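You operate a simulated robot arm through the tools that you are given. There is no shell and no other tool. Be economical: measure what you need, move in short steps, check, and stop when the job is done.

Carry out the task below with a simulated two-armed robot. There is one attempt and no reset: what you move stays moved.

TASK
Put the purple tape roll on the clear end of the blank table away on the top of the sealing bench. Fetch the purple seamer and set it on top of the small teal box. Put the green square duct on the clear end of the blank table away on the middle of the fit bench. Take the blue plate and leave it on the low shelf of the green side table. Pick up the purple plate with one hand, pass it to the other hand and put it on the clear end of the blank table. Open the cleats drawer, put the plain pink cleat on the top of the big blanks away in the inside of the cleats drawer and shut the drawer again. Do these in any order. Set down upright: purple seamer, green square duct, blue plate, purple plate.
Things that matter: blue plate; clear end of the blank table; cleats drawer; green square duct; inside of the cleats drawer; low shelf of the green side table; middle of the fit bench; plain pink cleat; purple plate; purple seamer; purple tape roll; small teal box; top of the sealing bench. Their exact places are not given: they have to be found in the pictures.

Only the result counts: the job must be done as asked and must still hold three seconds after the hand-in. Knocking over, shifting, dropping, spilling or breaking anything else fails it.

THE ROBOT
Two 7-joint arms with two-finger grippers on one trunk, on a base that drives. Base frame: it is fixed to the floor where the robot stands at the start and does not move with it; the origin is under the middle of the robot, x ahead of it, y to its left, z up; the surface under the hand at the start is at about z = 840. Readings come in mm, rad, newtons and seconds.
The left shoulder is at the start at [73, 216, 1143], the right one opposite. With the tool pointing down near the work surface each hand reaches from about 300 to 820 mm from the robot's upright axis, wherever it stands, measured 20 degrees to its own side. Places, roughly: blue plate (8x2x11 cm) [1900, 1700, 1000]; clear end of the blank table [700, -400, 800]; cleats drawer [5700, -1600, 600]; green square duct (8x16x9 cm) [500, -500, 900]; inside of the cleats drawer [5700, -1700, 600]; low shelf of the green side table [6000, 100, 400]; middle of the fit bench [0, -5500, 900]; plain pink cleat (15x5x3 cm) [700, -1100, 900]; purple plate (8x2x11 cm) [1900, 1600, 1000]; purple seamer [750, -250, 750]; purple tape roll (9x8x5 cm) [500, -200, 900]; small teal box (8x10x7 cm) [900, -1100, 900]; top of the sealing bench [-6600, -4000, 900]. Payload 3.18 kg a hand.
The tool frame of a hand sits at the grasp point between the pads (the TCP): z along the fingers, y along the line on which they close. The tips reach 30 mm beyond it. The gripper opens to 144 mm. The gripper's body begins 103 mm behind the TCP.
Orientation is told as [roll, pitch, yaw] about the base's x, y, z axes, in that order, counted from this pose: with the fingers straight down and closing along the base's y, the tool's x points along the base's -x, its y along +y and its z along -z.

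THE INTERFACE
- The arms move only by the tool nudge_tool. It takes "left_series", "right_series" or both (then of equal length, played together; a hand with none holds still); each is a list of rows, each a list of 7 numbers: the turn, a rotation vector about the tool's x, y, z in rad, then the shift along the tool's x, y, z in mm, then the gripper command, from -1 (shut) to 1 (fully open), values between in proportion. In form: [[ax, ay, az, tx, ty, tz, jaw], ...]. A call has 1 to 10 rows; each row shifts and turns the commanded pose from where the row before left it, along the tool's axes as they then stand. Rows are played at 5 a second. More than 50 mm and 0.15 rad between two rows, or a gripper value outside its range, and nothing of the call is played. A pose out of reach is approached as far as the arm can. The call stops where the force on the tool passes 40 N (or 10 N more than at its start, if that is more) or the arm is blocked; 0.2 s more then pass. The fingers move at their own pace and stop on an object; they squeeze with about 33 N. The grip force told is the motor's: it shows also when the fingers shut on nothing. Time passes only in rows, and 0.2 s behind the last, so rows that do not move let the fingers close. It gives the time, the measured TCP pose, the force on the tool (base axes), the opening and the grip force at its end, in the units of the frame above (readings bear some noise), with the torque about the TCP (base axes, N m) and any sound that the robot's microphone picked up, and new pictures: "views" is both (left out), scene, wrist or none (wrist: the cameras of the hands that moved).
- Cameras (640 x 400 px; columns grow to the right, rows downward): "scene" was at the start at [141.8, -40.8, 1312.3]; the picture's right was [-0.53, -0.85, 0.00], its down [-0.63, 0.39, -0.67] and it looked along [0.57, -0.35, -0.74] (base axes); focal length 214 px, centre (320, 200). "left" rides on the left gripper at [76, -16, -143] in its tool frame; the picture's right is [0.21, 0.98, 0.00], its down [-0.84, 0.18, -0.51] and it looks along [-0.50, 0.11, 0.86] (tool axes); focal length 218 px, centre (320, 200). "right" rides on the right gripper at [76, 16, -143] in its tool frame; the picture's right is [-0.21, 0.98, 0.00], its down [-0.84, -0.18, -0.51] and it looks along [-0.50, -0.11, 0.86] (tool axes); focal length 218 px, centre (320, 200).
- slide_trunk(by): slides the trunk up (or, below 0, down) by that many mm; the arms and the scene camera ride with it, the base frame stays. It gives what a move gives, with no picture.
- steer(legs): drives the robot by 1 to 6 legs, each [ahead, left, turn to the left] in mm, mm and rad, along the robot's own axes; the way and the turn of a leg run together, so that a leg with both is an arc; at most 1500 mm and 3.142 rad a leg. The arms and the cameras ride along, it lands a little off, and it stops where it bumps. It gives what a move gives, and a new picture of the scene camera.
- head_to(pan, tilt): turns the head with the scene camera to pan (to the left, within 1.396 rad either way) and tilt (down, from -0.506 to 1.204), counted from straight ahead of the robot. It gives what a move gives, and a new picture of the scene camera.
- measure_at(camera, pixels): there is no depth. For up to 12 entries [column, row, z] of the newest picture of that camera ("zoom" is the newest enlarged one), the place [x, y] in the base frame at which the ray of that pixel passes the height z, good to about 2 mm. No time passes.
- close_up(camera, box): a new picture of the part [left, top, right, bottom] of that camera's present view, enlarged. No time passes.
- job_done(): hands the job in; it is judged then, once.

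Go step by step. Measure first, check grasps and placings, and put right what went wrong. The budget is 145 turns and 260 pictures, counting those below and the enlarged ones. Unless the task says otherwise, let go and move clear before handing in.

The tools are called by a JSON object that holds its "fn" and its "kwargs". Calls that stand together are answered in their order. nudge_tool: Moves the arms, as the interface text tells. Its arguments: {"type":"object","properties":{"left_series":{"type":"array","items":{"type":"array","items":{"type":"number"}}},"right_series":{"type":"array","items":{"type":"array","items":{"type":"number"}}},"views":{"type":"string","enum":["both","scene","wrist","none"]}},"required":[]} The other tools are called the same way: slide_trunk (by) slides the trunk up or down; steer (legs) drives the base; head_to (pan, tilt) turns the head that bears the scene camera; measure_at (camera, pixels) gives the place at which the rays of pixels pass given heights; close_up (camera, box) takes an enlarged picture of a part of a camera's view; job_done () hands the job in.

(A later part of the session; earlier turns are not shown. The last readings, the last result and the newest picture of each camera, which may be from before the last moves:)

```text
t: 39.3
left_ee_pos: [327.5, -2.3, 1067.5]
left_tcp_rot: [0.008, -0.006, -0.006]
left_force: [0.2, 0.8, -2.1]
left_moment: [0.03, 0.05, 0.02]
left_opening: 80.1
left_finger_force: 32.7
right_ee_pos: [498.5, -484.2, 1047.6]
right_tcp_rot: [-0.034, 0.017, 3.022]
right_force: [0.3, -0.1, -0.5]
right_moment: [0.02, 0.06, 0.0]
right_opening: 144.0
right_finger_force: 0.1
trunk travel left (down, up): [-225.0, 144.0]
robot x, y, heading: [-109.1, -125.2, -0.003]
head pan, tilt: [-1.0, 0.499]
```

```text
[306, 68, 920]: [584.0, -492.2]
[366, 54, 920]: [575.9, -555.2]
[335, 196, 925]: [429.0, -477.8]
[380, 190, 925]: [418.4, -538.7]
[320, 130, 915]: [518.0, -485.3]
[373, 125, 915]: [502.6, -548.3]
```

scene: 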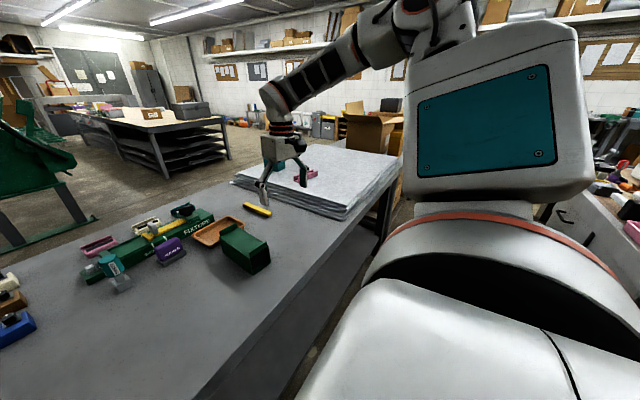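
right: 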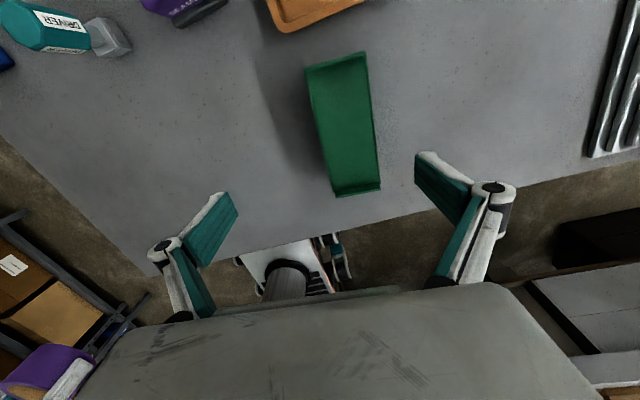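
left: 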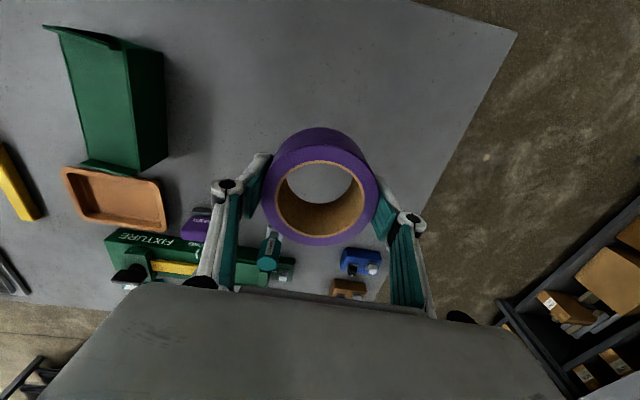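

The duct now centres at (502,−516), yaw −0.096. Correcting the hand and descending with jaws open, then I'll verify before closing.

{"fn": "nudge_tool", "kwargs": {"right_series": [[-0.034, -0.012, -0.02, 7, 31.4, 0, 1], [0, 0, 0, 0, 0, 40, 1], [0, 0, 0, 0, 0, 40, 1], [0, 0, 0, 0, 0, 40, 1], [0, 0, 0, 0, 0, 40, 1]], "views": "wrist"}}

```text
t: 40.5
left_ee_pos: [326.3, -1.9, 1066.8]
left_tcp_rot: [0.009, -0.006, -0.006]
left_force: [0.7, -0.6, -2.2]
left_moment: [0.02, 0.06, 0.0]
left_opening: 80.0
left_finger_force: 32.9
right_ee_pos: [504.1, -517.0, 888.1]
right_tcp_rot: [0.001, 0.008, 3.041]
right_force: [0.5, 0.4, -0.9]
right_moment: [-0.01, 0.03, -0.02]
right_opening: 143.8
right_finger_force: 0.0
trunk travel left (down, up): [-225.0, 144.0]
robot x, y, heading: [-113.2, -124.9, -0.003]
head pan, tilt: [-1.0, 0.499]
```

right: 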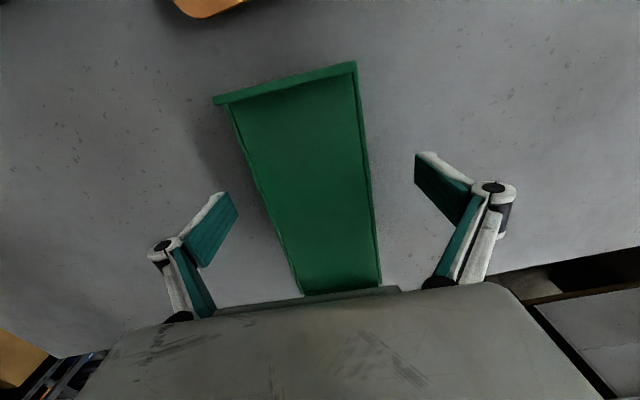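

The duct sits between the fingers (263–373 px, pads at 220 and 430). Closing and lifting.

{"fn": "nudge_tool", "kwargs": {"right_series": [[0, 0, 0, 0, 0, 0, -1], [0, 0, 0, 0, 0, 0, -1], [0, 0, 0, 0, 0, 0, -1], [0, 0, 0, 0, 0, -25, -1], [0, 0, 0, 0, 0, -40, -1], [0, 0, 0, 0, 0, -40, -1], [0, 0, 0, 0, 0, -40, -1], [0, 0, 0, 0, 0, -40, -1]], "views": "wrist"}}

{"fn": "head_to", "kwargs": {"pan": -1.39, "tilt": 0.45}}

```text
t: 42.3
left_ee_pos: [325.5, -1.6, 1067.5]
left_tcp_rot: [0.008, -0.007, -0.004]
left_force: [-0.1, 0.6, -1.9]
left_moment: [0.01, -0.03, 0.03]
left_opening: 80.1
left_finger_force: 33.1
right_ee_pos: [498.9, -514.0, 1075.6]
right_tcp_rot: [0.001, 0.007, 3.043]
right_force: [-0.5, -0.1, -2.3]
right_moment: [-0.03, -0.03, -0.04]
right_opening: 69.3
right_finger_force: 32.8
trunk travel left (down, up): [-225.0, 144.0]
robot x, y, heading: [-111.9, -127.6, 0.001]
head pan, tilt: [-1.0, 0.499]
```

right: 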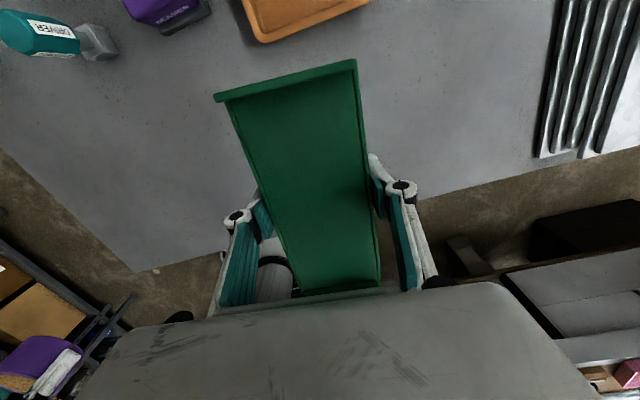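

```text
t: 43.1
left_ee_pos: [325.4, -1.9, 1067.1]
left_tcp_rot: [0.008, -0.009, -0.006]
left_force: [1.0, -0.3, -2.3]
left_moment: [0.02, 0.01, -0.02]
left_opening: 80.0
left_finger_force: 33.0
right_ee_pos: [499.8, -514.4, 1074.1]
right_tcp_rot: [0.001, 0.005, 3.043]
right_force: [0.1, -0.1, -2.5]
right_moment: [-0.01, 0.01, -0.01]
right_opening: 69.6
right_finger_force: 33.1
trunk travel left (down, up): [-225.0, 144.0]
robot x, y, heading: [-110.4, -126.8, -0.004]
head pan, tilt: [-1.389, 0.45]
```

scene: 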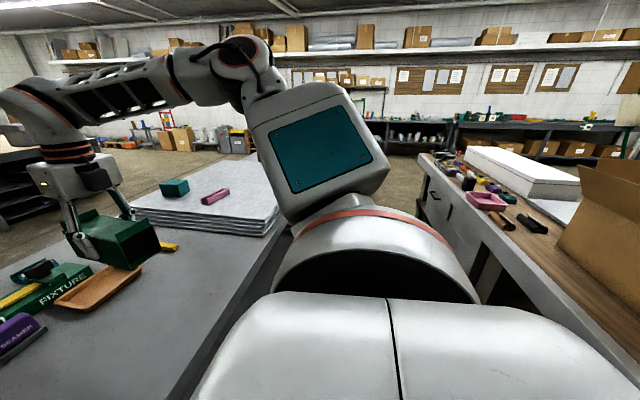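

The duct is held (opening 69, bottom 48 mm below the TCP). I'll tuck the right hand inward for driving along the corridor.

{"fn": "nudge_tool", "kwargs": {"right_series": [[0, 0, 0, -15.6, -36.6, 0, -1], [0, 0, 0, -15.6, -36.6, 0, -1], [0, 0, 0, -15.6, -36.6, 0, -1], [0, 0, 0, -15.6, -36.6, -10, -1], [0, 0, 0, -15.6, -36.6, -10, -1]], "views": "none"}}

{"fn": "steer", "kwargs": {"legs": [[120, 0, 0], [0, 0, -0.8], [0, 0, -0.77]]}}

{"fn": "head_to", "kwargs": {"pan": 0.0, "tilt": 0.35}}

```text
t: 44.3
left_ee_pos: [327.5, -0.8, 1066.8]
left_tcp_rot: [0.009, -0.006, -0.005]
left_force: [0.8, 0.3, -2.8]
left_moment: [0.02, 0.05, -0.02]
left_opening: 80.0
left_finger_force: 33.0
right_ee_pos: [443.5, -325.9, 1092.3]
right_tcp_rot: [0.003, 0.005, 3.04]
right_force: [0.5, 0.1, -2.3]
right_moment: [0.0, 0.01, -0.01]
right_opening: 69.4
right_finger_force: 33.1
trunk travel left (down, up): [-225.0, 144.0]
robot x, y, heading: [-109.7, -125.2, -0.0]
head pan, tilt: [-1.389, 0.45]
```

```text
t: 46.8
left_ee_pos: [456.2, -148.3, 1068.0]
left_tcp_rot: [0.009, -0.009, -0.351]
left_force: [-0.7, -1.2, -2.2]
left_moment: [-0.04, 0.01, -0.02]
left_opening: 79.8
left_finger_force: 33.3
right_ee_pos: [455.4, -493.4, 1091.7]
right_tcp_rot: [0.002, 0.005, 2.698]
right_force: [-0.4, 0.8, -2.6]
right_moment: [-0.07, 0.02, 0.02]
right_opening: 69.1
right_finger_force: 32.9
trunk travel left (down, up): [-225.0, 144.0]
robot x, y, heading: [8.6, -114.0, -0.344]
head pan, tilt: [-1.389, 0.45]
stopped in leg 2: the robot was blocked; the commanded pose is now the measured one
```

scene: 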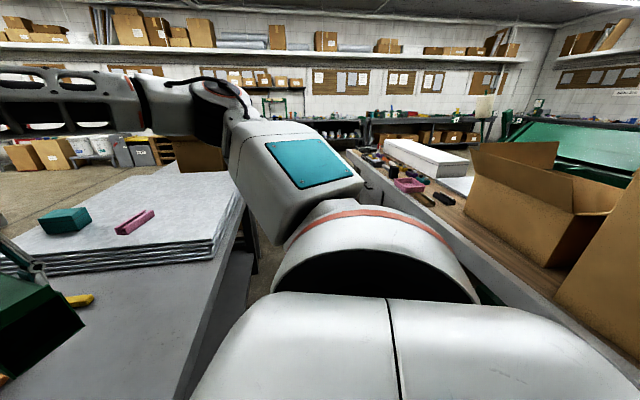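

```text
t: 48.4
left_ee_pos: [457.3, -148.7, 1066.5]
left_tcp_rot: [0.008, -0.011, -0.351]
left_force: [0.3, 0.7, -0.9]
left_moment: [-0.04, 0.02, 0.01]
left_opening: 79.8
left_finger_force: 32.3
right_ee_pos: [457.2, -496.0, 1091.4]
right_tcp_rot: [-0.002, 0.007, 2.697]
right_force: [-0.3, 0.0, -2.0]
right_moment: [-0.02, 0.01, -0.02]
right_opening: 69.3
right_finger_force: 33.0
trunk travel left (down, up): [-225.0, 144.0]
robot x, y, heading: [8.1, -115.8, -0.34]
head pan, tilt: [0.0, 0.351]
```

scene: 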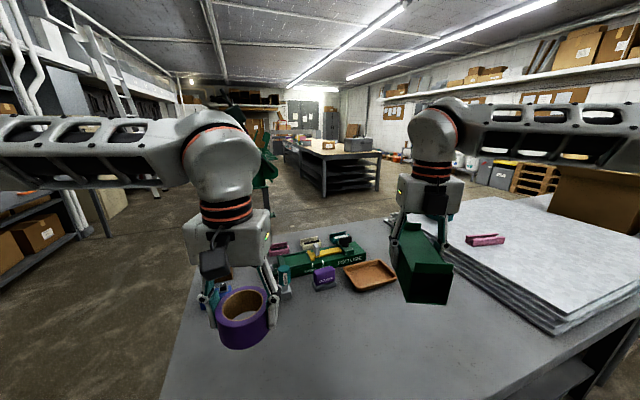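

The base was blocked turning at heading −0.34, its corner meeting the table. I'll turn back and strafe right along the corridor instead, looking again past the table's end.

{"fn": "steer", "kwargs": {"legs": [[-60, 0, 0], [0, 0, 0.342], [0, -1400, 0]]}}

{"fn": "head_to", "kwargs": {"pan": -1.0, "tilt": 0.4}}

```text
t: 62.2
left_ee_pos: [392.0, -1342.4, 1067.0]
left_tcp_rot: [0.009, -0.008, 0.011]
left_force: [0.7, -0.7, -2.5]
left_moment: [0.01, 0.04, 0.02]
left_opening: 79.5
left_finger_force: 33.3
right_ee_pos: [513.8, -1666.6, 1092.3]
right_tcp_rot: [0.0, 0.006, 3.056]
right_force: [0.0, 0.2, -2.4]
right_moment: [0.0, 0.0, 0.01]
right_opening: 69.1
right_finger_force: 32.6
trunk travel left (down, up): [-225.0, 144.0]
robot x, y, heading: [-44.3, -1473.1, 0.016]
head pan, tilt: [0.0, 0.351]
```

scene: 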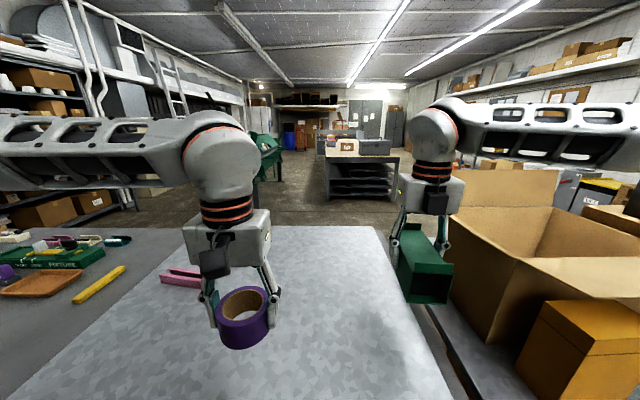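

```text
t: 63.5
left_ee_pos: [391.3, -1343.3, 1068.6]
left_tcp_rot: [0.009, -0.009, 0.011]
left_force: [-0.2, 0.4, -1.9]
left_moment: [0.01, -0.03, 0.0]
left_opening: 79.4
left_finger_force: 32.9
right_ee_pos: [513.1, -1667.8, 1093.1]
right_tcp_rot: [0.001, 0.005, 3.057]
right_force: [0.0, 0.3, -2.0]
right_moment: [0.01, -0.03, 0.02]
right_opening: 69.4
right_finger_force: 32.9
trunk travel left (down, up): [-225.0, 144.0]
robot x, y, heading: [-42.1, -1474.3, 0.02]
head pan, tilt: [-1.0, 0.4]
```

scene: 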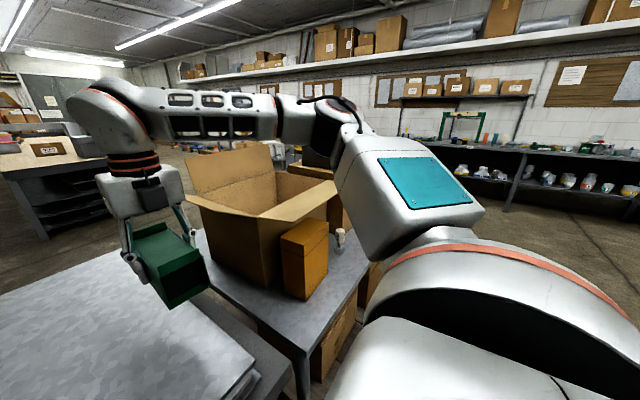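

A cardboard box stands on a side table just right of the duct. Measuring its near corners at (300,300), (258,285), (205,245) and its top flaps before moving on.

{"fn": "measure_at", "kwargs": {"camera": "scene", "pixels": [[300, 300, 840], [256, 290, 840], [207, 255, 840], [358, 262, 840], [305, 350, 840], [300, 222, 1050], [185, 195, 1100], [262, 215, 1100], [336, 190, 1100], [188, 155, 1250]]}}

{"fn": "head_to", "kwargs": {"pan": -1.39, "tilt": 0.7}}

```text
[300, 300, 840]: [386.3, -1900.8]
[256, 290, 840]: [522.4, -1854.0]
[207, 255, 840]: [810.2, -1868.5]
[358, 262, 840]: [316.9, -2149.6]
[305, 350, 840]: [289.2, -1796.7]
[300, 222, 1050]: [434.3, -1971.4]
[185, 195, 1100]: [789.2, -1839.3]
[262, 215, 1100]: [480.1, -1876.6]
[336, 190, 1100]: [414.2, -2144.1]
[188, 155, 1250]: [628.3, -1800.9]
```

```text
t: 64.4
left_ee_pos: [390.8, -1343.0, 1066.8]
left_tcp_rot: [0.009, -0.008, 0.01]
left_force: [0.2, 0.2, -2.2]
left_moment: [-0.02, 0.02, 0.01]
left_opening: 79.3
left_finger_force: 33.2
right_ee_pos: [513.9, -1667.2, 1092.0]
right_tcp_rot: [0.001, 0.004, 3.056]
right_force: [0.8, -0.6, -1.3]
right_moment: [0.0, 0.03, 0.01]
right_opening: 69.3
right_finger_force: 33.3
trunk travel left (down, up): [-225.0, 144.0]
robot x, y, heading: [-46.5, -1471.4, 0.015]
head pan, tilt: [-1.389, 0.7]
```

scene: 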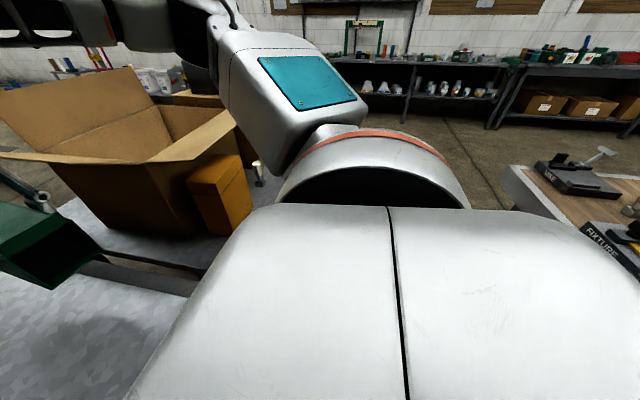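

The side table's box spans x ≈ 390–800, y −1800 to −2150, top ~1100 with a taller flap farther in. I'll raise the trunk fully, draw the right hand in, back off to x −115, and pass above it.

{"fn": "slide_trunk", "kwargs": {"by": 143}}

{"fn": "nudge_tool", "kwargs": {"right_series": [[0, 0, 0, -30, 0, 0, -1], [0, 0, 0, -30, 0, 0, -1], [0, 0, 0, -30, 0, 0, -1], [0, 0, 0, -20, 0, 0, -1]], "views": "none"}}

{"fn": "steer", "kwargs": {"legs": [[-68, 0, 0]]}}

```text
t: 66.1
left_ee_pos: [390.2, -1343.4, 1210.3]
left_tcp_rot: [0.009, -0.009, 0.01]
left_force: [0.5, 0.7, -2.3]
left_moment: [-0.01, 0.01, 0.02]
left_opening: 79.5
left_finger_force: 33.2
right_ee_pos: [511.0, -1667.5, 1239.2]
right_tcp_rot: [-0.004, 0.016, 3.055]
right_force: [0.1, 0.9, -2.0]
right_moment: [-0.02, -0.01, -0.01]
right_opening: 69.4
right_finger_force: 32.8
trunk travel left (down, up): [-368.0, 1.0]
robot x, y, heading: [-42.3, -1476.2, 0.015]
head pan, tilt: [-1.389, 0.7]
```

```text
t: 67.1
left_ee_pos: [392.2, -1342.0, 1210.7]
left_tcp_rot: [0.008, -0.009, 0.01]
left_force: [0.2, -0.2, -1.5]
left_moment: [-0.01, -0.01, 0.03]
left_opening: 79.5
left_finger_force: 32.8
right_ee_pos: [398.2, -1658.0, 1238.9]
right_tcp_rot: [-0.003, 0.015, 3.053]
right_force: [-0.7, 0.6, -1.7]
right_moment: [0.0, -0.02, -0.04]
right_opening: 69.4
right_finger_force: 33.3
trunk travel left (down, up): [-368.0, 1.0]
robot x, y, heading: [-40.7, -1477.0, 0.018]
head pan, tilt: [-1.389, 0.7]
```

```text
t: 68.1
left_ee_pos: [323.3, -1344.4, 1209.2]
left_tcp_rot: [0.009, -0.009, 0.011]
left_force: [-0.9, 0.1, -1.3]
left_moment: [-0.01, -0.04, 0.01]
left_opening: 79.4
left_finger_force: 33.3
right_ee_pos: [331.4, -1660.0, 1239.8]
right_tcp_rot: [-0.003, 0.017, 3.054]
right_force: [0.0, 1.0, -2.4]
right_moment: [0.01, -0.1, 0.0]
right_opening: 69.4
right_finger_force: 32.7
trunk travel left (down, up): [-368.0, 1.0]
robot x, y, heading: [-111.3, -1476.9, 0.017]
head pan, tilt: [-1.389, 0.7]
```

scene: 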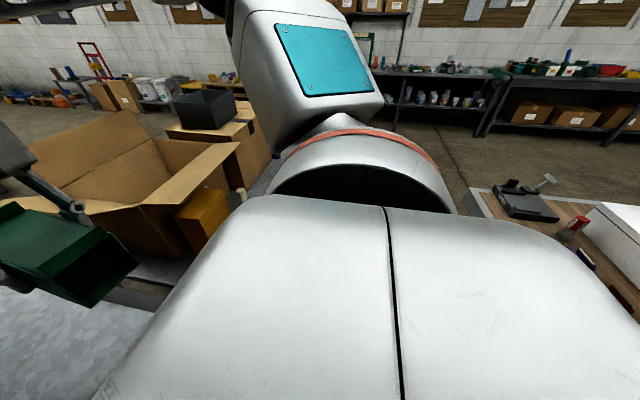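

The right hand is tucked at x 331 with the duct's bottom near z 1190, above the box rim. Strafing right past the side table.

{"fn": "steer", "kwargs": {"legs": [[0, -1450, 0]]}}

{"fn": "head_to", "kwargs": {"pan": -1.39, "tilt": 0.5}}

```text
t: 81.0
left_ee_pos: [339.7, -2811.0, 1209.8]
left_tcp_rot: [0.009, -0.009, -0.004]
left_force: [-0.7, -0.1, -1.8]
left_moment: [0.0, 0.02, -0.01]
left_opening: 79.6
left_finger_force: 33.2
right_ee_pos: [344.0, -3125.5, 1238.6]
right_tcp_rot: [-0.003, 0.015, 3.042]
right_force: [-0.3, -0.5, -1.7]
right_moment: [0.01, -0.02, -0.03]
right_opening: 69.3
right_finger_force: 32.6
trunk travel left (down, up): [-368.0, 1.0]
robot x, y, heading: [-96.9, -2935.0, 0.005]
head pan, tilt: [-1.389, 0.7]
```

scene: 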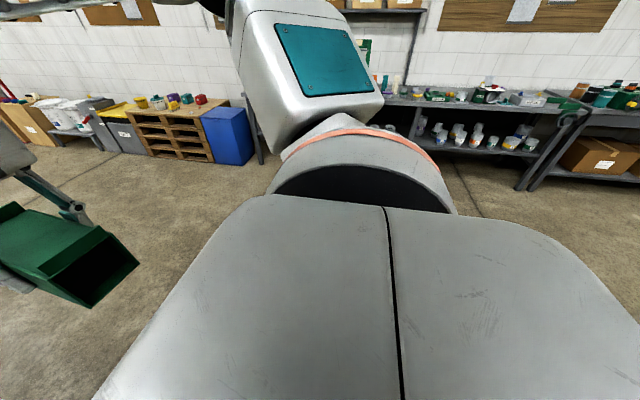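

```text
t: 81.8
left_ee_pos: [340.5, -2811.3, 1210.0]
left_tcp_rot: [0.008, -0.009, -0.004]
left_force: [-0.2, 0.0, -1.0]
left_moment: [0.01, 0.02, -0.02]
left_opening: 79.4
left_finger_force: 32.9
right_ee_pos: [344.3, -3126.2, 1238.3]
right_tcp_rot: [-0.005, 0.016, 3.04]
right_force: [-0.8, -1.0, -1.7]
right_moment: [-0.02, 0.0, -0.01]
right_opening: 69.3
right_finger_force: 32.7
trunk travel left (down, up): [-368.0, 1.0]
robot x, y, heading: [-95.8, -2939.2, 0.001]
head pan, tilt: [-1.389, 0.499]
```

scene: 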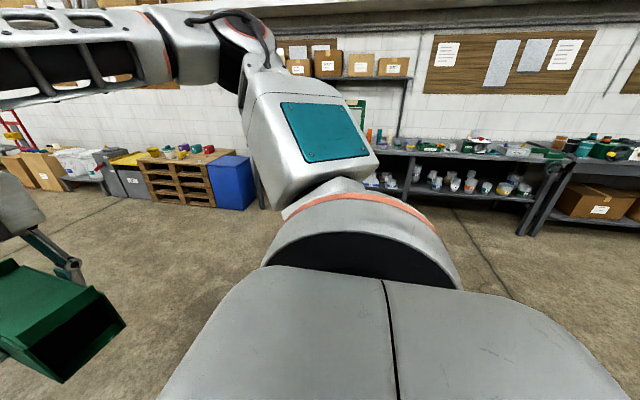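

Passed the side table into open floor. Now turning to face the far bench (heading −1.57), driving ahead a bit, and looking straight.

{"fn": "steer", "kwargs": {"legs": [[0, 0, -1.571], [1300, 0, 0]]}}

{"fn": "head_to", "kwargs": {"pan": 0.0, "tilt": 0.45}}

```text
t: 92.1
left_ee_pos: [37.6, -4677.2, 1209.8]
left_tcp_rot: [0.008, -0.007, -1.582]
left_force: [0.7, -0.9, -2.1]
left_moment: [0.0, -0.02, 0.03]
left_opening: 79.5
left_finger_force: 32.5
right_ee_pos: [-277.8, -4678.9, 1240.0]
right_tcp_rot: [-0.003, 0.016, 1.462]
right_force: [-0.5, 0.4, -2.1]
right_moment: [-0.03, -0.01, 0.02]
right_opening: 69.5
right_finger_force: 33.0
trunk travel left (down, up): [-368.0, 1.0]
robot x, y, heading: [-83.0, -4237.8, -1.572]
head pan, tilt: [-1.389, 0.499]
```

scene: 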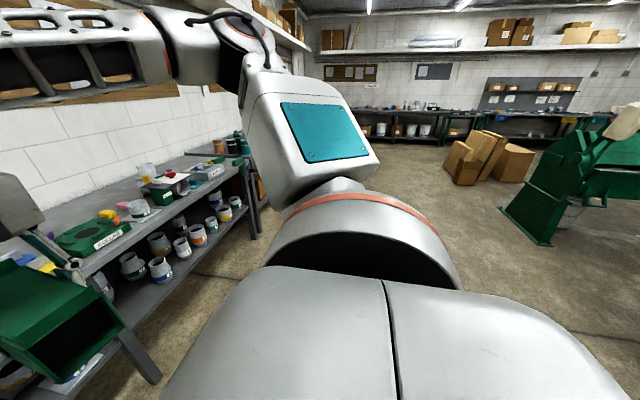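

```text
t: 93.6
left_ee_pos: [38.4, -4677.7, 1212.1]
left_tcp_rot: [0.01, -0.007, -1.581]
left_force: [0.6, 0.3, -2.7]
left_moment: [0.0, 0.02, -0.01]
left_opening: 79.3
left_finger_force: 33.1
right_ee_pos: [-277.3, -4678.9, 1238.1]
right_tcp_rot: [-0.003, 0.015, 1.463]
right_force: [-0.3, 0.0, -2.6]
right_moment: [0.01, 0.0, 0.02]
right_opening: 69.7
right_finger_force: 33.2
trunk travel left (down, up): [-368.0, 1.0]
robot x, y, heading: [-82.9, -4241.3, -1.577]
head pan, tilt: [0.0, 0.45]
```

scene: 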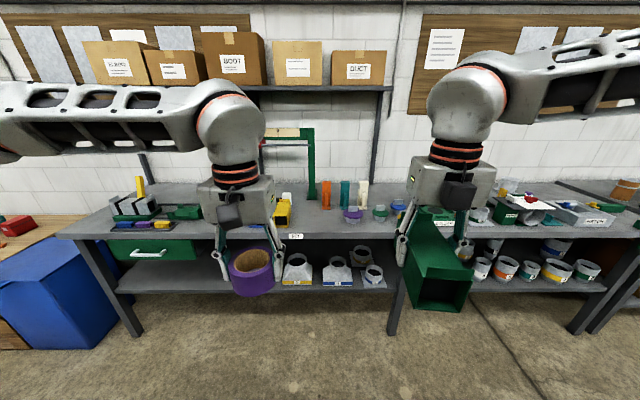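

The bench in front has tools at left, small tubes and parts in the middle. Zooming to read its tag (297,237) and find the clear middle.

{"fn": "close_up", "kwargs": {"camera": "scene", "box": [240, 160, 460, 297]}}

{"fn": "measure_at", "kwargs": {"camera": "scene", "pixels": [[60, 234, 900], [390, 235, 900], [350, 185, 900], [125, 185, 900], [300, 235, 900], [345, 215, 900], [390, 218, 900], [280, 225, 900], [310, 198, 900]]}}

```text
2.91 times, centred on (350, 228) of scene
```

zoom: 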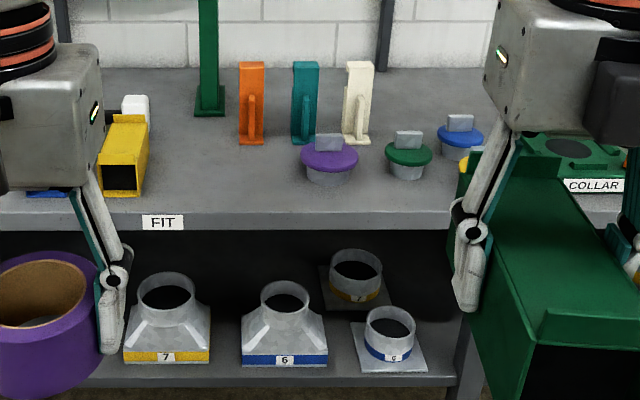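

```text
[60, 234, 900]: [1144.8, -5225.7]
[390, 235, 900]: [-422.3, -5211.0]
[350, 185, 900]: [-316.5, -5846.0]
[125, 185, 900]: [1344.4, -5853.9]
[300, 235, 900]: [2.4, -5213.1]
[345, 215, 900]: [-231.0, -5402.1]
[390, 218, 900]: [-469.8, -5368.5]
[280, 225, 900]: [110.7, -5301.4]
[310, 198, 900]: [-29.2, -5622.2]
```

The tag reads FIT at x≈0. A clear patch lies at zoom (150–300, 120–205) between the yellow piece and the purple fitting; measuring it.

{"fn": "measure_at", "kwargs": {"camera": "zoom", "pixels": [[148, 190, 900], [210, 115, 900], [238, 140, 900], [308, 185, 900], [300, 165, 900], [145, 205, 900], [330, 205, 900], [215, 165, 900], [150, 225, 870], [140, 90, 900]]}}

{"fn": "head_to", "kwargs": {"pan": 0.15, "tilt": 0.75}}

```text
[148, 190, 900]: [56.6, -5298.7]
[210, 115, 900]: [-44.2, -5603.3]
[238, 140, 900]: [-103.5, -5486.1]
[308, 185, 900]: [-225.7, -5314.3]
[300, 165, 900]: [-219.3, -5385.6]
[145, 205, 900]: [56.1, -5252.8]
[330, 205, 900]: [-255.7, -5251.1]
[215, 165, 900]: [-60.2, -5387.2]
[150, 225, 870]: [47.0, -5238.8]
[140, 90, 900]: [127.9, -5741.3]
```

```text
t: 94.4
left_ee_pos: [38.2, -4677.6, 1209.9]
left_tcp_rot: [0.009, -0.008, -1.582]
left_force: [-0.4, -0.6, -2.5]
left_moment: [0.01, 0.01, 0.0]
left_opening: 79.5
left_finger_force: 32.7
right_ee_pos: [-277.5, -4678.3, 1239.0]
right_tcp_rot: [-0.004, 0.016, 1.463]
right_force: [0.4, 0.0, -2.8]
right_moment: [0.02, 0.02, 0.02]
right_opening: 69.1
right_finger_force: 33.4
trunk travel left (down, up): [-368.0, 1.0]
robot x, y, heading: [-85.9, -4241.6, -1.571]
head pan, tilt: [0.15, 0.75]
```

scene: 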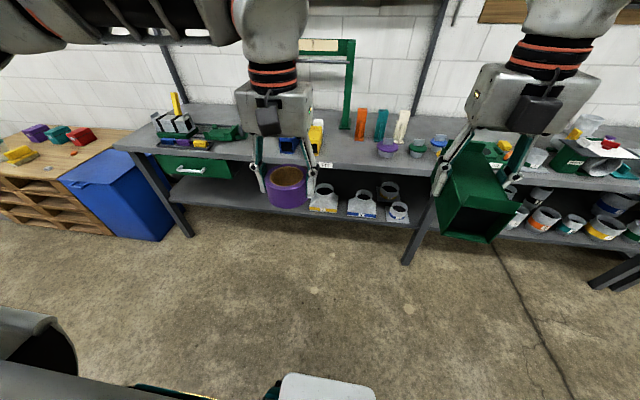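

The clear patch spans x 40 to −100, y −5230 to −5590. I'll target the duct at (−30,−5420): drive left and ahead, then lower the trunk.

{"fn": "steer", "kwargs": {"legs": [[0, 250, 0], [540, 0, 0]]}}

{"fn": "head_to", "kwargs": {"pan": -0.3, "tilt": 0.8}}

```text
t: 100.0
left_ee_pos: [296.2, -5214.9, 1211.8]
left_tcp_rot: [0.008, -0.008, -1.575]
left_force: [0.2, -0.4, -1.5]
left_moment: [0.02, 0.0, 0.02]
left_opening: 79.3
left_finger_force: 33.6
right_ee_pos: [-20.2, -5217.7, 1238.3]
right_tcp_rot: [-0.003, 0.016, 1.47]
right_force: [-0.5, 1.4, -2.6]
right_moment: [0.02, -0.01, 0.02]
right_opening: 69.1
right_finger_force: 33.1
trunk travel left (down, up): [-368.0, 1.0]
robot x, y, heading: [168.9, -4783.1, -1.565]
head pan, tilt: [0.15, 0.75]
```

scene: 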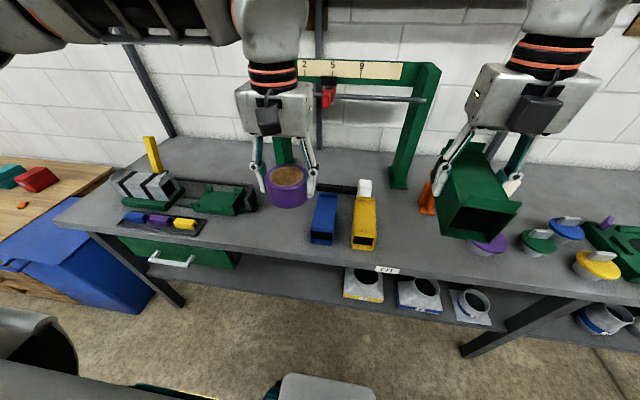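

```text
t: 100.9
left_ee_pos: [295.4, -5214.0, 1210.0]
left_tcp_rot: [0.008, -0.009, -1.575]
left_force: [-0.5, 1.0, -1.1]
left_moment: [0.01, 0.03, -0.02]
left_opening: 79.4
left_finger_force: 32.9
right_ee_pos: [-20.1, -5218.3, 1238.6]
right_tcp_rot: [-0.003, 0.016, 1.47]
right_force: [-0.8, 0.3, -2.0]
right_moment: [0.05, 0.0, 0.0]
right_opening: 69.2
right_finger_force: 32.9
trunk travel left (down, up): [-368.0, 1.0]
robot x, y, heading: [171.4, -4777.4, -1.564]
head pan, tilt: [-0.3, 0.799]
```

scene: 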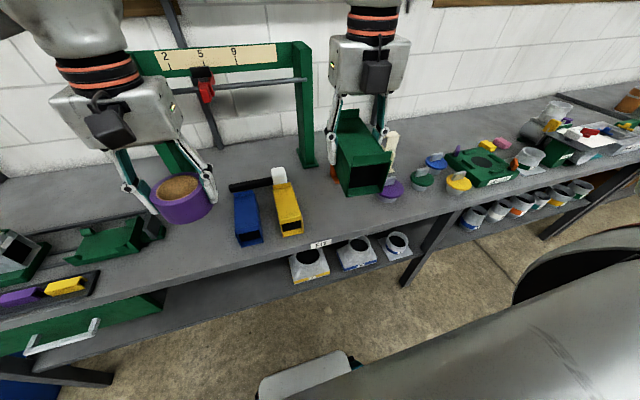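

From here the yellow piece's right-bottom corner is (302,232), the green post foot (305,165), the purple fitting (391,195). Measuring these for the landing spot.

{"fn": "measure_at", "kwargs": {"camera": "scene", "pixels": [[302, 232, 900], [315, 165, 900], [300, 168, 900], [381, 198, 900], [335, 180, 900], [320, 245, 900], [318, 245, 880], [289, 185, 900]]}}

{"fn": "close_up", "kwargs": {"camera": "scene", "box": [240, 130, 440, 255]}}

```text
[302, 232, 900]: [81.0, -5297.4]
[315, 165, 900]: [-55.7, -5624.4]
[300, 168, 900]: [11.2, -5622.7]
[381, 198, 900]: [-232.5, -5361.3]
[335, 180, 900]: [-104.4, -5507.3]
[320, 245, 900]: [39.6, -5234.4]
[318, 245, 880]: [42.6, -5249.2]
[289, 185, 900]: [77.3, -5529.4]
```

```text
3.20 times, centred on (340, 192) of scene
```

zoom: 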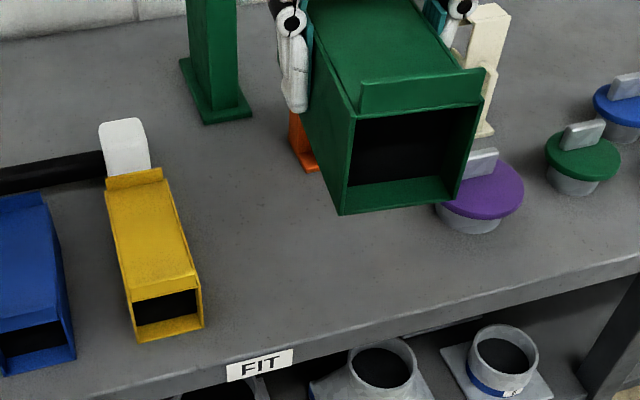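

The patch between the yellow duct (x 81) and the purple fitting (x −205) is free; target (−45,−5395). Extending the right hand at height, then lowering the trunk.

{"fn": "nudge_tool", "kwargs": {"right_series": [[0, 0, 0, 35.7, 1.5, 0, -1], [0, 0, 0, 35.7, 1.5, 0, -1], [0, 0, 0, 35.7, 1.5, 0, -1], [0, 0, 0, 35.7, 1.5, 0, -1], [0, 0, 0, 35.7, 1.5, 0, -1]], "views": "none"}}

{"fn": "slide_trunk", "kwargs": {"by": -150}}

{"fn": "nudge_tool", "kwargs": {"right_series": [[0, 0, 0, 0, 0, 30, -1], [0, 0, 0, 0, 0, 30, -1], [0, 0, 0, 0, 0, 30, -1]], "views": "both"}}

```text
t: 102.1
left_ee_pos: [295.7, -5214.9, 1210.7]
left_tcp_rot: [0.009, -0.009, -1.576]
left_force: [-0.2, -0.9, -1.4]
left_moment: [0.05, 0.02, -0.04]
left_opening: 79.2
left_finger_force: 32.7
right_ee_pos: [-37.7, -5333.9, 1239.9]
right_tcp_rot: [-0.004, 0.017, 1.468]
right_force: [0.5, -0.6, -2.5]
right_moment: [0.02, 0.02, -0.01]
right_opening: 69.3
right_finger_force: 33.1
right hand out of reach, approached as far as the arm can: row 4, 5
trunk travel left (down, up): [-368.0, 1.0]
robot x, y, heading: [173.3, -4776.3, -1.564]
head pan, tilt: [-0.3, 0.799]
```

```text
t: 103.8
left_ee_pos: [295.7, -5214.6, 1061.3]
left_tcp_rot: [0.011, -0.01, -1.576]
left_force: [-0.1, 0.6, -1.0]
left_moment: [-0.05, 0.04, -0.02]
left_opening: 79.5
left_finger_force: 33.1
right_ee_pos: [-38.2, -5336.9, 1091.9]
right_tcp_rot: [-0.003, 0.018, 1.47]
right_force: [0.1, -0.3, -2.6]
right_moment: [-0.02, 0.01, -0.02]
right_opening: 69.4
right_finger_force: 33.3
trunk travel left (down, up): [-218.0, 151.0]
robot x, y, heading: [167.5, -4782.1, -1.564]
head pan, tilt: [-0.3, 0.799]
```

```text
t: 104.7
left_ee_pos: [295.8, -5215.5, 1059.1]
left_tcp_rot: [0.008, -0.007, -1.574]
left_force: [0.7, -0.1, -1.9]
left_moment: [0.07, -0.01, -0.01]
left_opening: 79.5
left_finger_force: 32.6
right_ee_pos: [-37.0, -5339.9, 1000.0]
right_tcp_rot: [-0.003, 0.015, 1.47]
right_force: [0.0, -0.5, -1.9]
right_moment: [0.02, 0.03, 0.0]
right_opening: 69.4
right_finger_force: 33.2
trunk travel left (down, up): [-218.0, 151.0]
robot x, y, heading: [169.2, -4779.9, -1.569]
head pan, tilt: [-0.3, 0.799]
```

scene: 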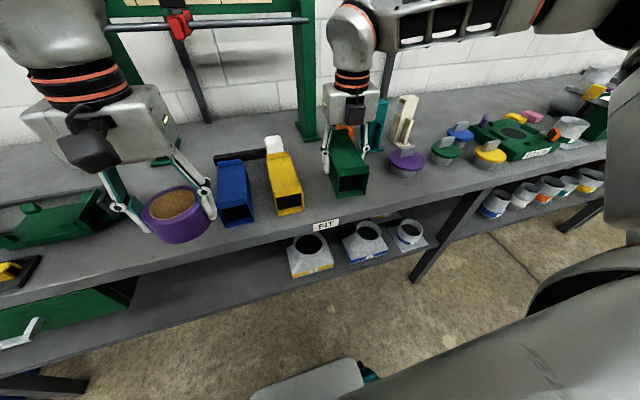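
right: 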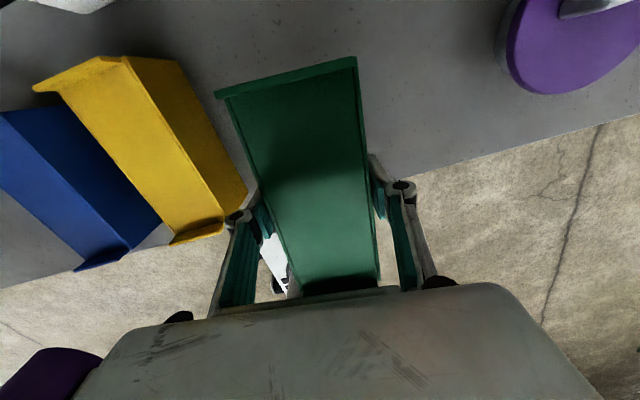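

The duct hovers right of the yellow duct, clear. I'll drive 55 mm ahead to go deeper rather than stretch, then lower to contact.

{"fn": "steer", "kwargs": {"legs": [[55, -8, 0]]}}

{"fn": "nudge_tool", "kwargs": {"right_series": [[0, 0, 0, 0, 0, 25, -1], [0, 0, 0, 0, 0, 18, -1]], "views": "scene"}}

```text
t: 105.6
left_ee_pos: [287.6, -5269.8, 1060.5]
left_tcp_rot: [0.009, -0.009, -1.574]
left_force: [-0.5, -1.2, -2.3]
left_moment: [0.05, 0.01, -0.03]
left_opening: 79.2
left_finger_force: 32.8
right_ee_pos: [-43.8, -5394.1, 1000.6]
right_tcp_rot: [-0.003, 0.013, 1.471]
right_force: [0.5, 0.2, -1.8]
right_moment: [0.03, -0.03, 0.01]
right_opening: 69.1
right_finger_force: 32.5
trunk travel left (down, up): [-218.0, 151.0]
robot x, y, heading: [164.1, -4831.4, -1.562]
head pan, tilt: [-0.3, 0.799]
```

scene: 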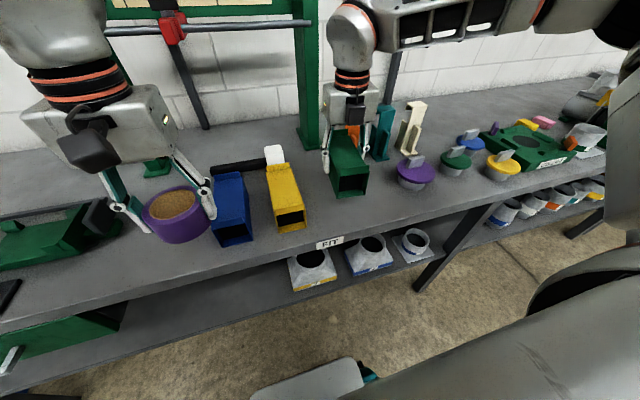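

```text
t: 106.2
left_ee_pos: [287.3, -5269.2, 1060.4]
left_tcp_rot: [0.008, -0.006, -1.574]
left_force: [-0.4, 0.6, -2.2]
left_moment: [0.02, 0.0, 0.0]
left_opening: 79.4
left_finger_force: 33.2
right_ee_pos: [-42.8, -5393.3, 955.3]
right_tcp_rot: [-0.003, 0.017, 1.47]
right_force: [0.3, 0.3, -2.6]
right_moment: [0.01, 0.02, 0.04]
right_opening: 69.6
right_finger_force: 33.0
trunk travel left (down, up): [-218.0, 151.0]
robot x, y, heading: [161.9, -4835.7, -1.567]
head pan, tilt: [-0.3, 0.799]
```

scene: 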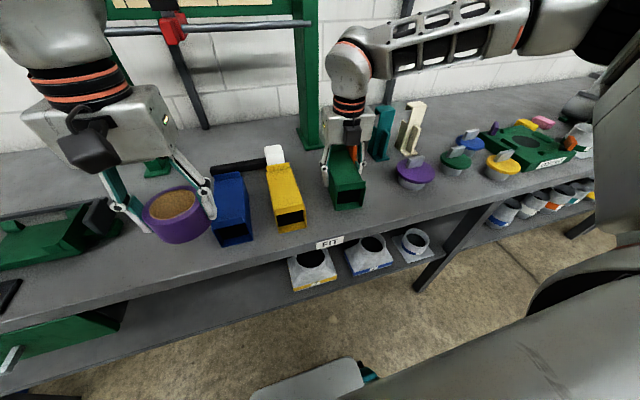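

No contact yet at TCP 955. Lowering in small 3 mm rows to feel the bench.

{"fn": "nudge_tool", "kwargs": {"right_series": [[0, 0, 0, 0, 0, 3, -1], [0, 0, 0, 0, 0, 3, -1], [0, 0, 0, 0, 0, 2, -1]], "views": "none"}}

```text
t: 107.0
left_ee_pos: [288.5, -5269.4, 1059.8]
left_tcp_rot: [0.008, -0.01, -1.574]
left_force: [0.2, 0.2, -3.1]
left_moment: [0.0, -0.01, 0.01]
left_opening: 79.1
left_finger_force: 33.6
right_ee_pos: [-43.3, -5392.9, 948.7]
right_tcp_rot: [-0.003, 0.015, 1.47]
right_force: [0.3, -0.5, -2.3]
right_moment: [0.02, 0.02, -0.01]
right_opening: 69.1
right_finger_force: 33.6
trunk travel left (down, up): [-218.0, 151.0]
robot x, y, heading: [161.4, -4832.1, -1.569]
head pan, tilt: [-0.3, 0.799]
```

{"fn": "nudge_tool", "kwargs": {"right_series": [[0, 0, 0, 0, 0, 2, -1], [0, 0, 0, 0, 0, 2, -1], [0, 0, 0, 0, 0, 2, -1]], "views": "wrist"}}

{"fn": "close_up", "kwargs": {"camera": "scene", "box": [290, 120, 420, 220]}}

```text
t: 107.8
left_ee_pos: [287.9, -5269.5, 1058.4]
left_tcp_rot: [0.007, -0.009, -1.575]
left_force: [0.2, 0.0, -2.0]
left_moment: [0.01, 0.01, 0.01]
left_opening: 79.2
left_finger_force: 32.6
right_ee_pos: [-45.2, -5394.5, 943.6]
right_tcp_rot: [-0.004, 0.015, 1.469]
right_force: [-0.5, -0.7, -2.4]
right_moment: [-0.01, 0.0, 0.03]
right_opening: 69.3
right_finger_force: 32.4
trunk travel left (down, up): [-218.0, 151.0]
robot x, y, heading: [162.1, -4832.2, -1.566]
head pan, tilt: [-0.3, 0.799]
```

right: 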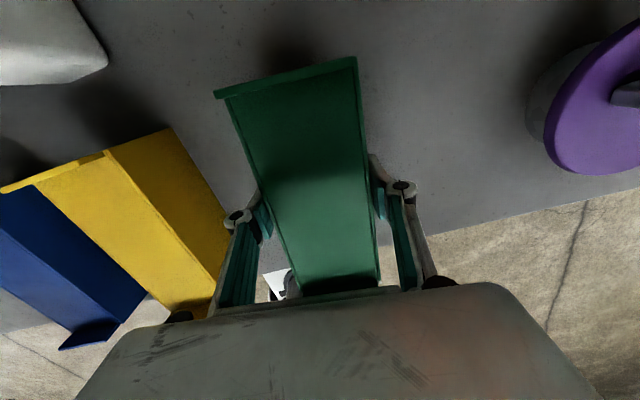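

```text
4.00 times, centred on (355, 170) of scene
```

zoom: 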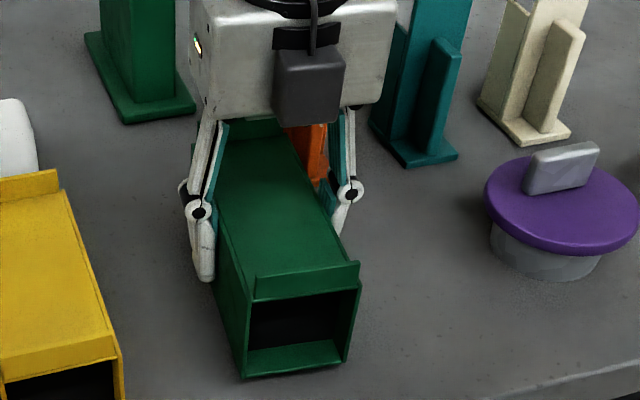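

Still no contact at TCP 943.6, and the zoom shows a thin gap below the duct. Continuing down in 2 mm rows.

{"fn": "nudge_tool", "kwargs": {"right_series": [[0, 0, 0, 0, 0, 2, -1], [0, 0, 0, 0, 0, 2, -1], [0, 0, 0, 0, 0, 2, -1], [0, 0, 0, 0, 0, 2, -1], [0, 0, 0, 0, 0, 2, -1]], "views": "none"}}

```text
t: 109.0
left_ee_pos: [287.5, -5269.1, 1059.7]
left_tcp_rot: [0.008, -0.009, -1.573]
left_force: [0.7, 0.2, -2.8]
left_moment: [0.02, -0.01, 0.0]
left_opening: 79.2
left_finger_force: 33.1
right_ee_pos: [-43.6, -5394.0, 934.4]
right_tcp_rot: [-0.003, 0.014, 1.47]
right_force: [-0.3, 0.8, -2.4]
right_moment: [-0.05, -0.03, -0.04]
right_opening: 69.3
right_finger_force: 32.9
trunk travel left (down, up): [-218.0, 151.0]
robot x, y, heading: [159.8, -4832.8, -1.567]
head pan, tilt: [-0.3, 0.799]
```

Still free at 934. Continuing with up to ten 2.5 mm rows; the force limit will stop it at contact.

{"fn": "nudge_tool", "kwargs": {"right_series": [[0, 0, 0, 0, 0, 2.5, -1], [0, 0, 0, 0, 0, 2.5, -1], [0, 0, 0, 0, 0, 2.5, -1], [0, 0, 0, 0, 0, 2.5, -1], [0, 0, 0, 0, 0, 2.5, -1], [0, 0, 0, 0, 0, 2.5, -1], [0, 0, 0, 0, 0, 2.5, -1], [0, 0, 0, 0, 0, 2.5, -1]], "views": "scene"}}

{"fn": "close_up", "kwargs": {"camera": "scene", "box": [290, 120, 420, 220]}}

```text
t: 110.8
left_ee_pos: [289.1, -5268.0, 1061.4]
left_tcp_rot: [0.008, -0.012, -1.574]
left_force: [-0.1, -0.2, -1.1]
left_moment: [0.03, -0.01, 0.0]
left_opening: 79.1
left_finger_force: 33.0
right_ee_pos: [-42.3, -5392.8, 916.3]
right_tcp_rot: [-0.002, 0.02, 1.471]
right_force: [-2.0, -1.5, 26.1]
right_moment: [-0.07, 0.05, -0.07]
right_opening: 69.7
right_finger_force: 33.3
trunk travel left (down, up): [-218.0, 151.0]
robot x, y, heading: [159.5, -4832.1, -1.565]
head pan, tilt: [-0.3, 0.799]
```

scene: 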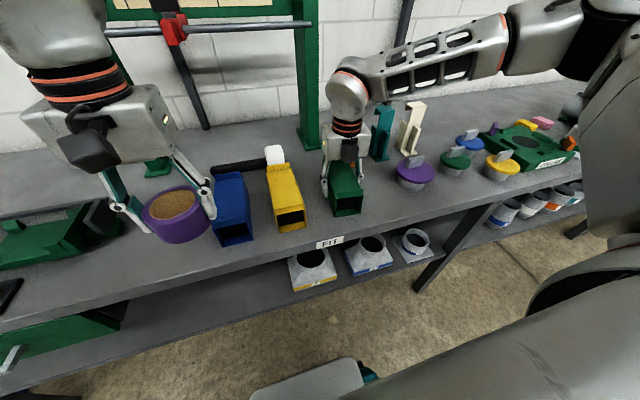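

```text
4.00 times, centred on (355, 170) of scene
```

zoom: 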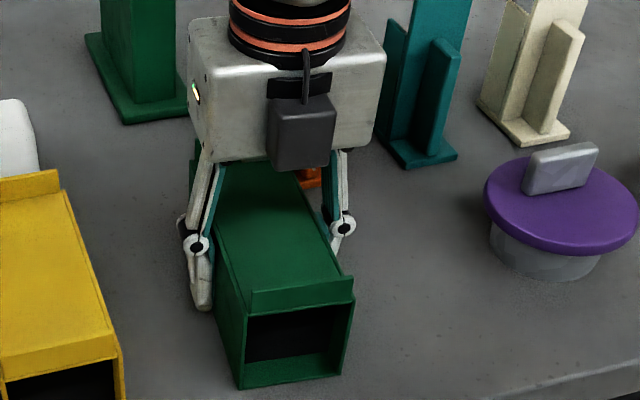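

Contact: 26 N at TCP 916, so the bench top is at about 870. The duct rests; releasing and rising.

{"fn": "nudge_tool", "kwargs": {"right_series": [[0, 0, 0, 0, 0, -1.5, -0.5], [0, 0, 0, 0, 0, 0, 0.4], [0, 0, 0, 0, 0, 0, 0.4], [0, 0, 0, 0, 0, -30, 0.4], [0, 0, 0, 0, 0, -40, 0.4], [0, 0, 0, 0, 0, -40, 0.4], [0, 0, 0, 0, 0, -40, 0.4]], "views": "wrist"}}

{"fn": "close_up", "kwargs": {"camera": "scene", "box": [250, 100, 450, 240]}}

```text
t: 112.4
left_ee_pos: [288.1, -5268.4, 1060.5]
left_tcp_rot: [0.009, -0.009, -1.574]
left_force: [0.3, 0.4, -2.5]
left_moment: [0.02, 0.02, -0.01]
left_opening: 79.3
left_finger_force: 33.2
right_ee_pos: [-41.5, -5391.2, 1066.4]
right_tcp_rot: [-0.004, 0.016, 1.47]
right_force: [-0.9, -0.3, -0.6]
right_moment: [0.01, -0.02, 0.0]
right_opening: 100.9
right_finger_force: 0.1
trunk travel left (down, up): [-218.0, 151.0]
robot x, y, heading: [161.2, -4838.1, -1.569]
head pan, tilt: [-0.3, 0.799]
```

right: 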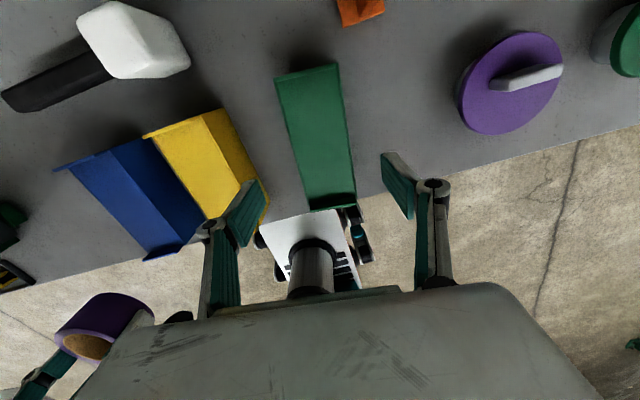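

```text
2.86 times, centred on (350, 170) of scene
```

zoom: 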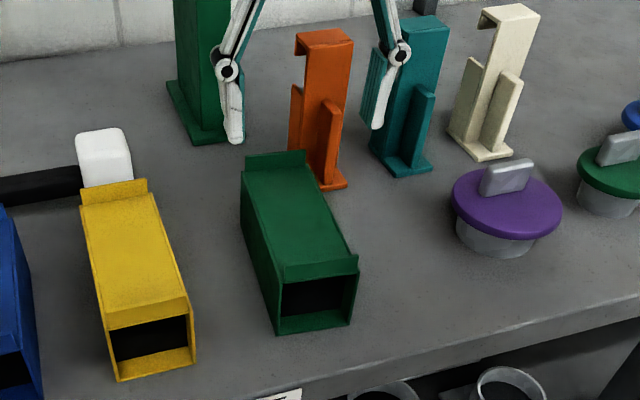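

The green duct stands upright in place. Now backing off, turning right to face −x toward the sealing bench, and looking.

{"fn": "steer", "kwargs": {"legs": [[-700, 0, 0], [0, 0, -1.57]]}}

{"fn": "head_to", "kwargs": {"pan": 0.0, "tilt": 0.3}}

```text
t: 120.1
left_ee_pos: [-275.8, -4245.0, 1061.2]
left_tcp_rot: [0.009, -0.009, 3.132]
left_force: [0.2, 0.3, -1.5]
left_moment: [0.03, 0.0, 0.01]
left_opening: 79.5
left_finger_force: 33.0
right_ee_pos: [-396.7, -3913.7, 1065.7]
right_tcp_rot: [-0.004, 0.015, -0.108]
right_force: [0.1, 0.4, 0.3]
right_moment: [-0.06, 0.03, 0.0]
right_opening: 100.8
right_finger_force: 0.1
trunk travel left (down, up): [-218.0, 151.0]
robot x, y, heading: [162.7, -4118.6, 3.136]
head pan, tilt: [-0.3, 0.799]
```

scene: 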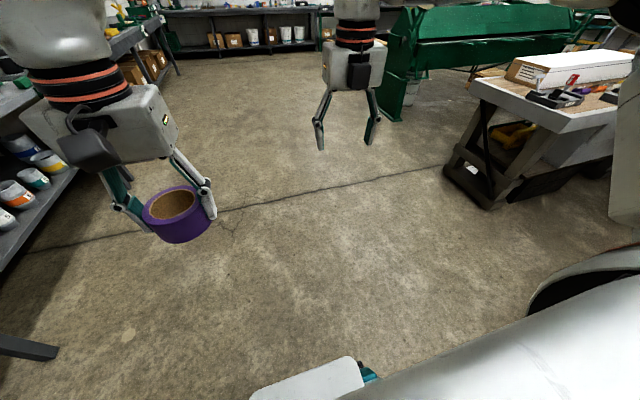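

```text
t: 121.0
left_ee_pos: [-275.3, -4244.4, 1059.9]
left_tcp_rot: [0.01, -0.008, 3.13]
left_force: [-0.7, -0.2, -1.9]
left_moment: [0.0, -0.02, 0.0]
left_opening: 79.4
left_finger_force: 33.5
right_ee_pos: [-396.8, -3912.3, 1065.8]
right_tcp_rot: [-0.003, 0.015, -0.109]
right_force: [-0.4, 0.0, -0.9]
right_moment: [-0.01, 0.02, -0.01]
right_opening: 100.9
right_finger_force: 0.1
trunk travel left (down, up): [-218.0, 151.0]
robot x, y, heading: [157.5, -4122.3, 3.138]
head pan, tilt: [0.0, 0.3]
```

scene: 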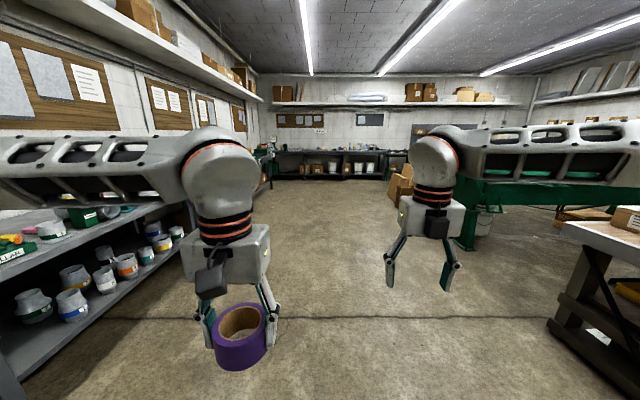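

A clear aisle leads to the dark bench on the far wall (320,165). Measuring the green machine's leg (470,245), the loose boxes (400,200), and the bench front.

{"fn": "measure_at", "kwargs": {"camera": "scene", "pixels": [[468, 248, 0], [395, 203, 0], [275, 178, 0], [390, 178, 0], [320, 152, 900], [270, 186, 0], [455, 205, 900]]}}

{"fn": "steer", "kwargs": {"legs": [[1500, 200, 0], [1500, 0, 0], [1200, 0, 0]]}}

```text
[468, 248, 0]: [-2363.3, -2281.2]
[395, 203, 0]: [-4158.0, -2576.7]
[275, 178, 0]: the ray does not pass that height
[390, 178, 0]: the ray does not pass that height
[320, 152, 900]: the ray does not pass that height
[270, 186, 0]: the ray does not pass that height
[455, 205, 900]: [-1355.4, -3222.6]
```

```text
refused: leg 1 is longer than a leg can be; nothing moved
```

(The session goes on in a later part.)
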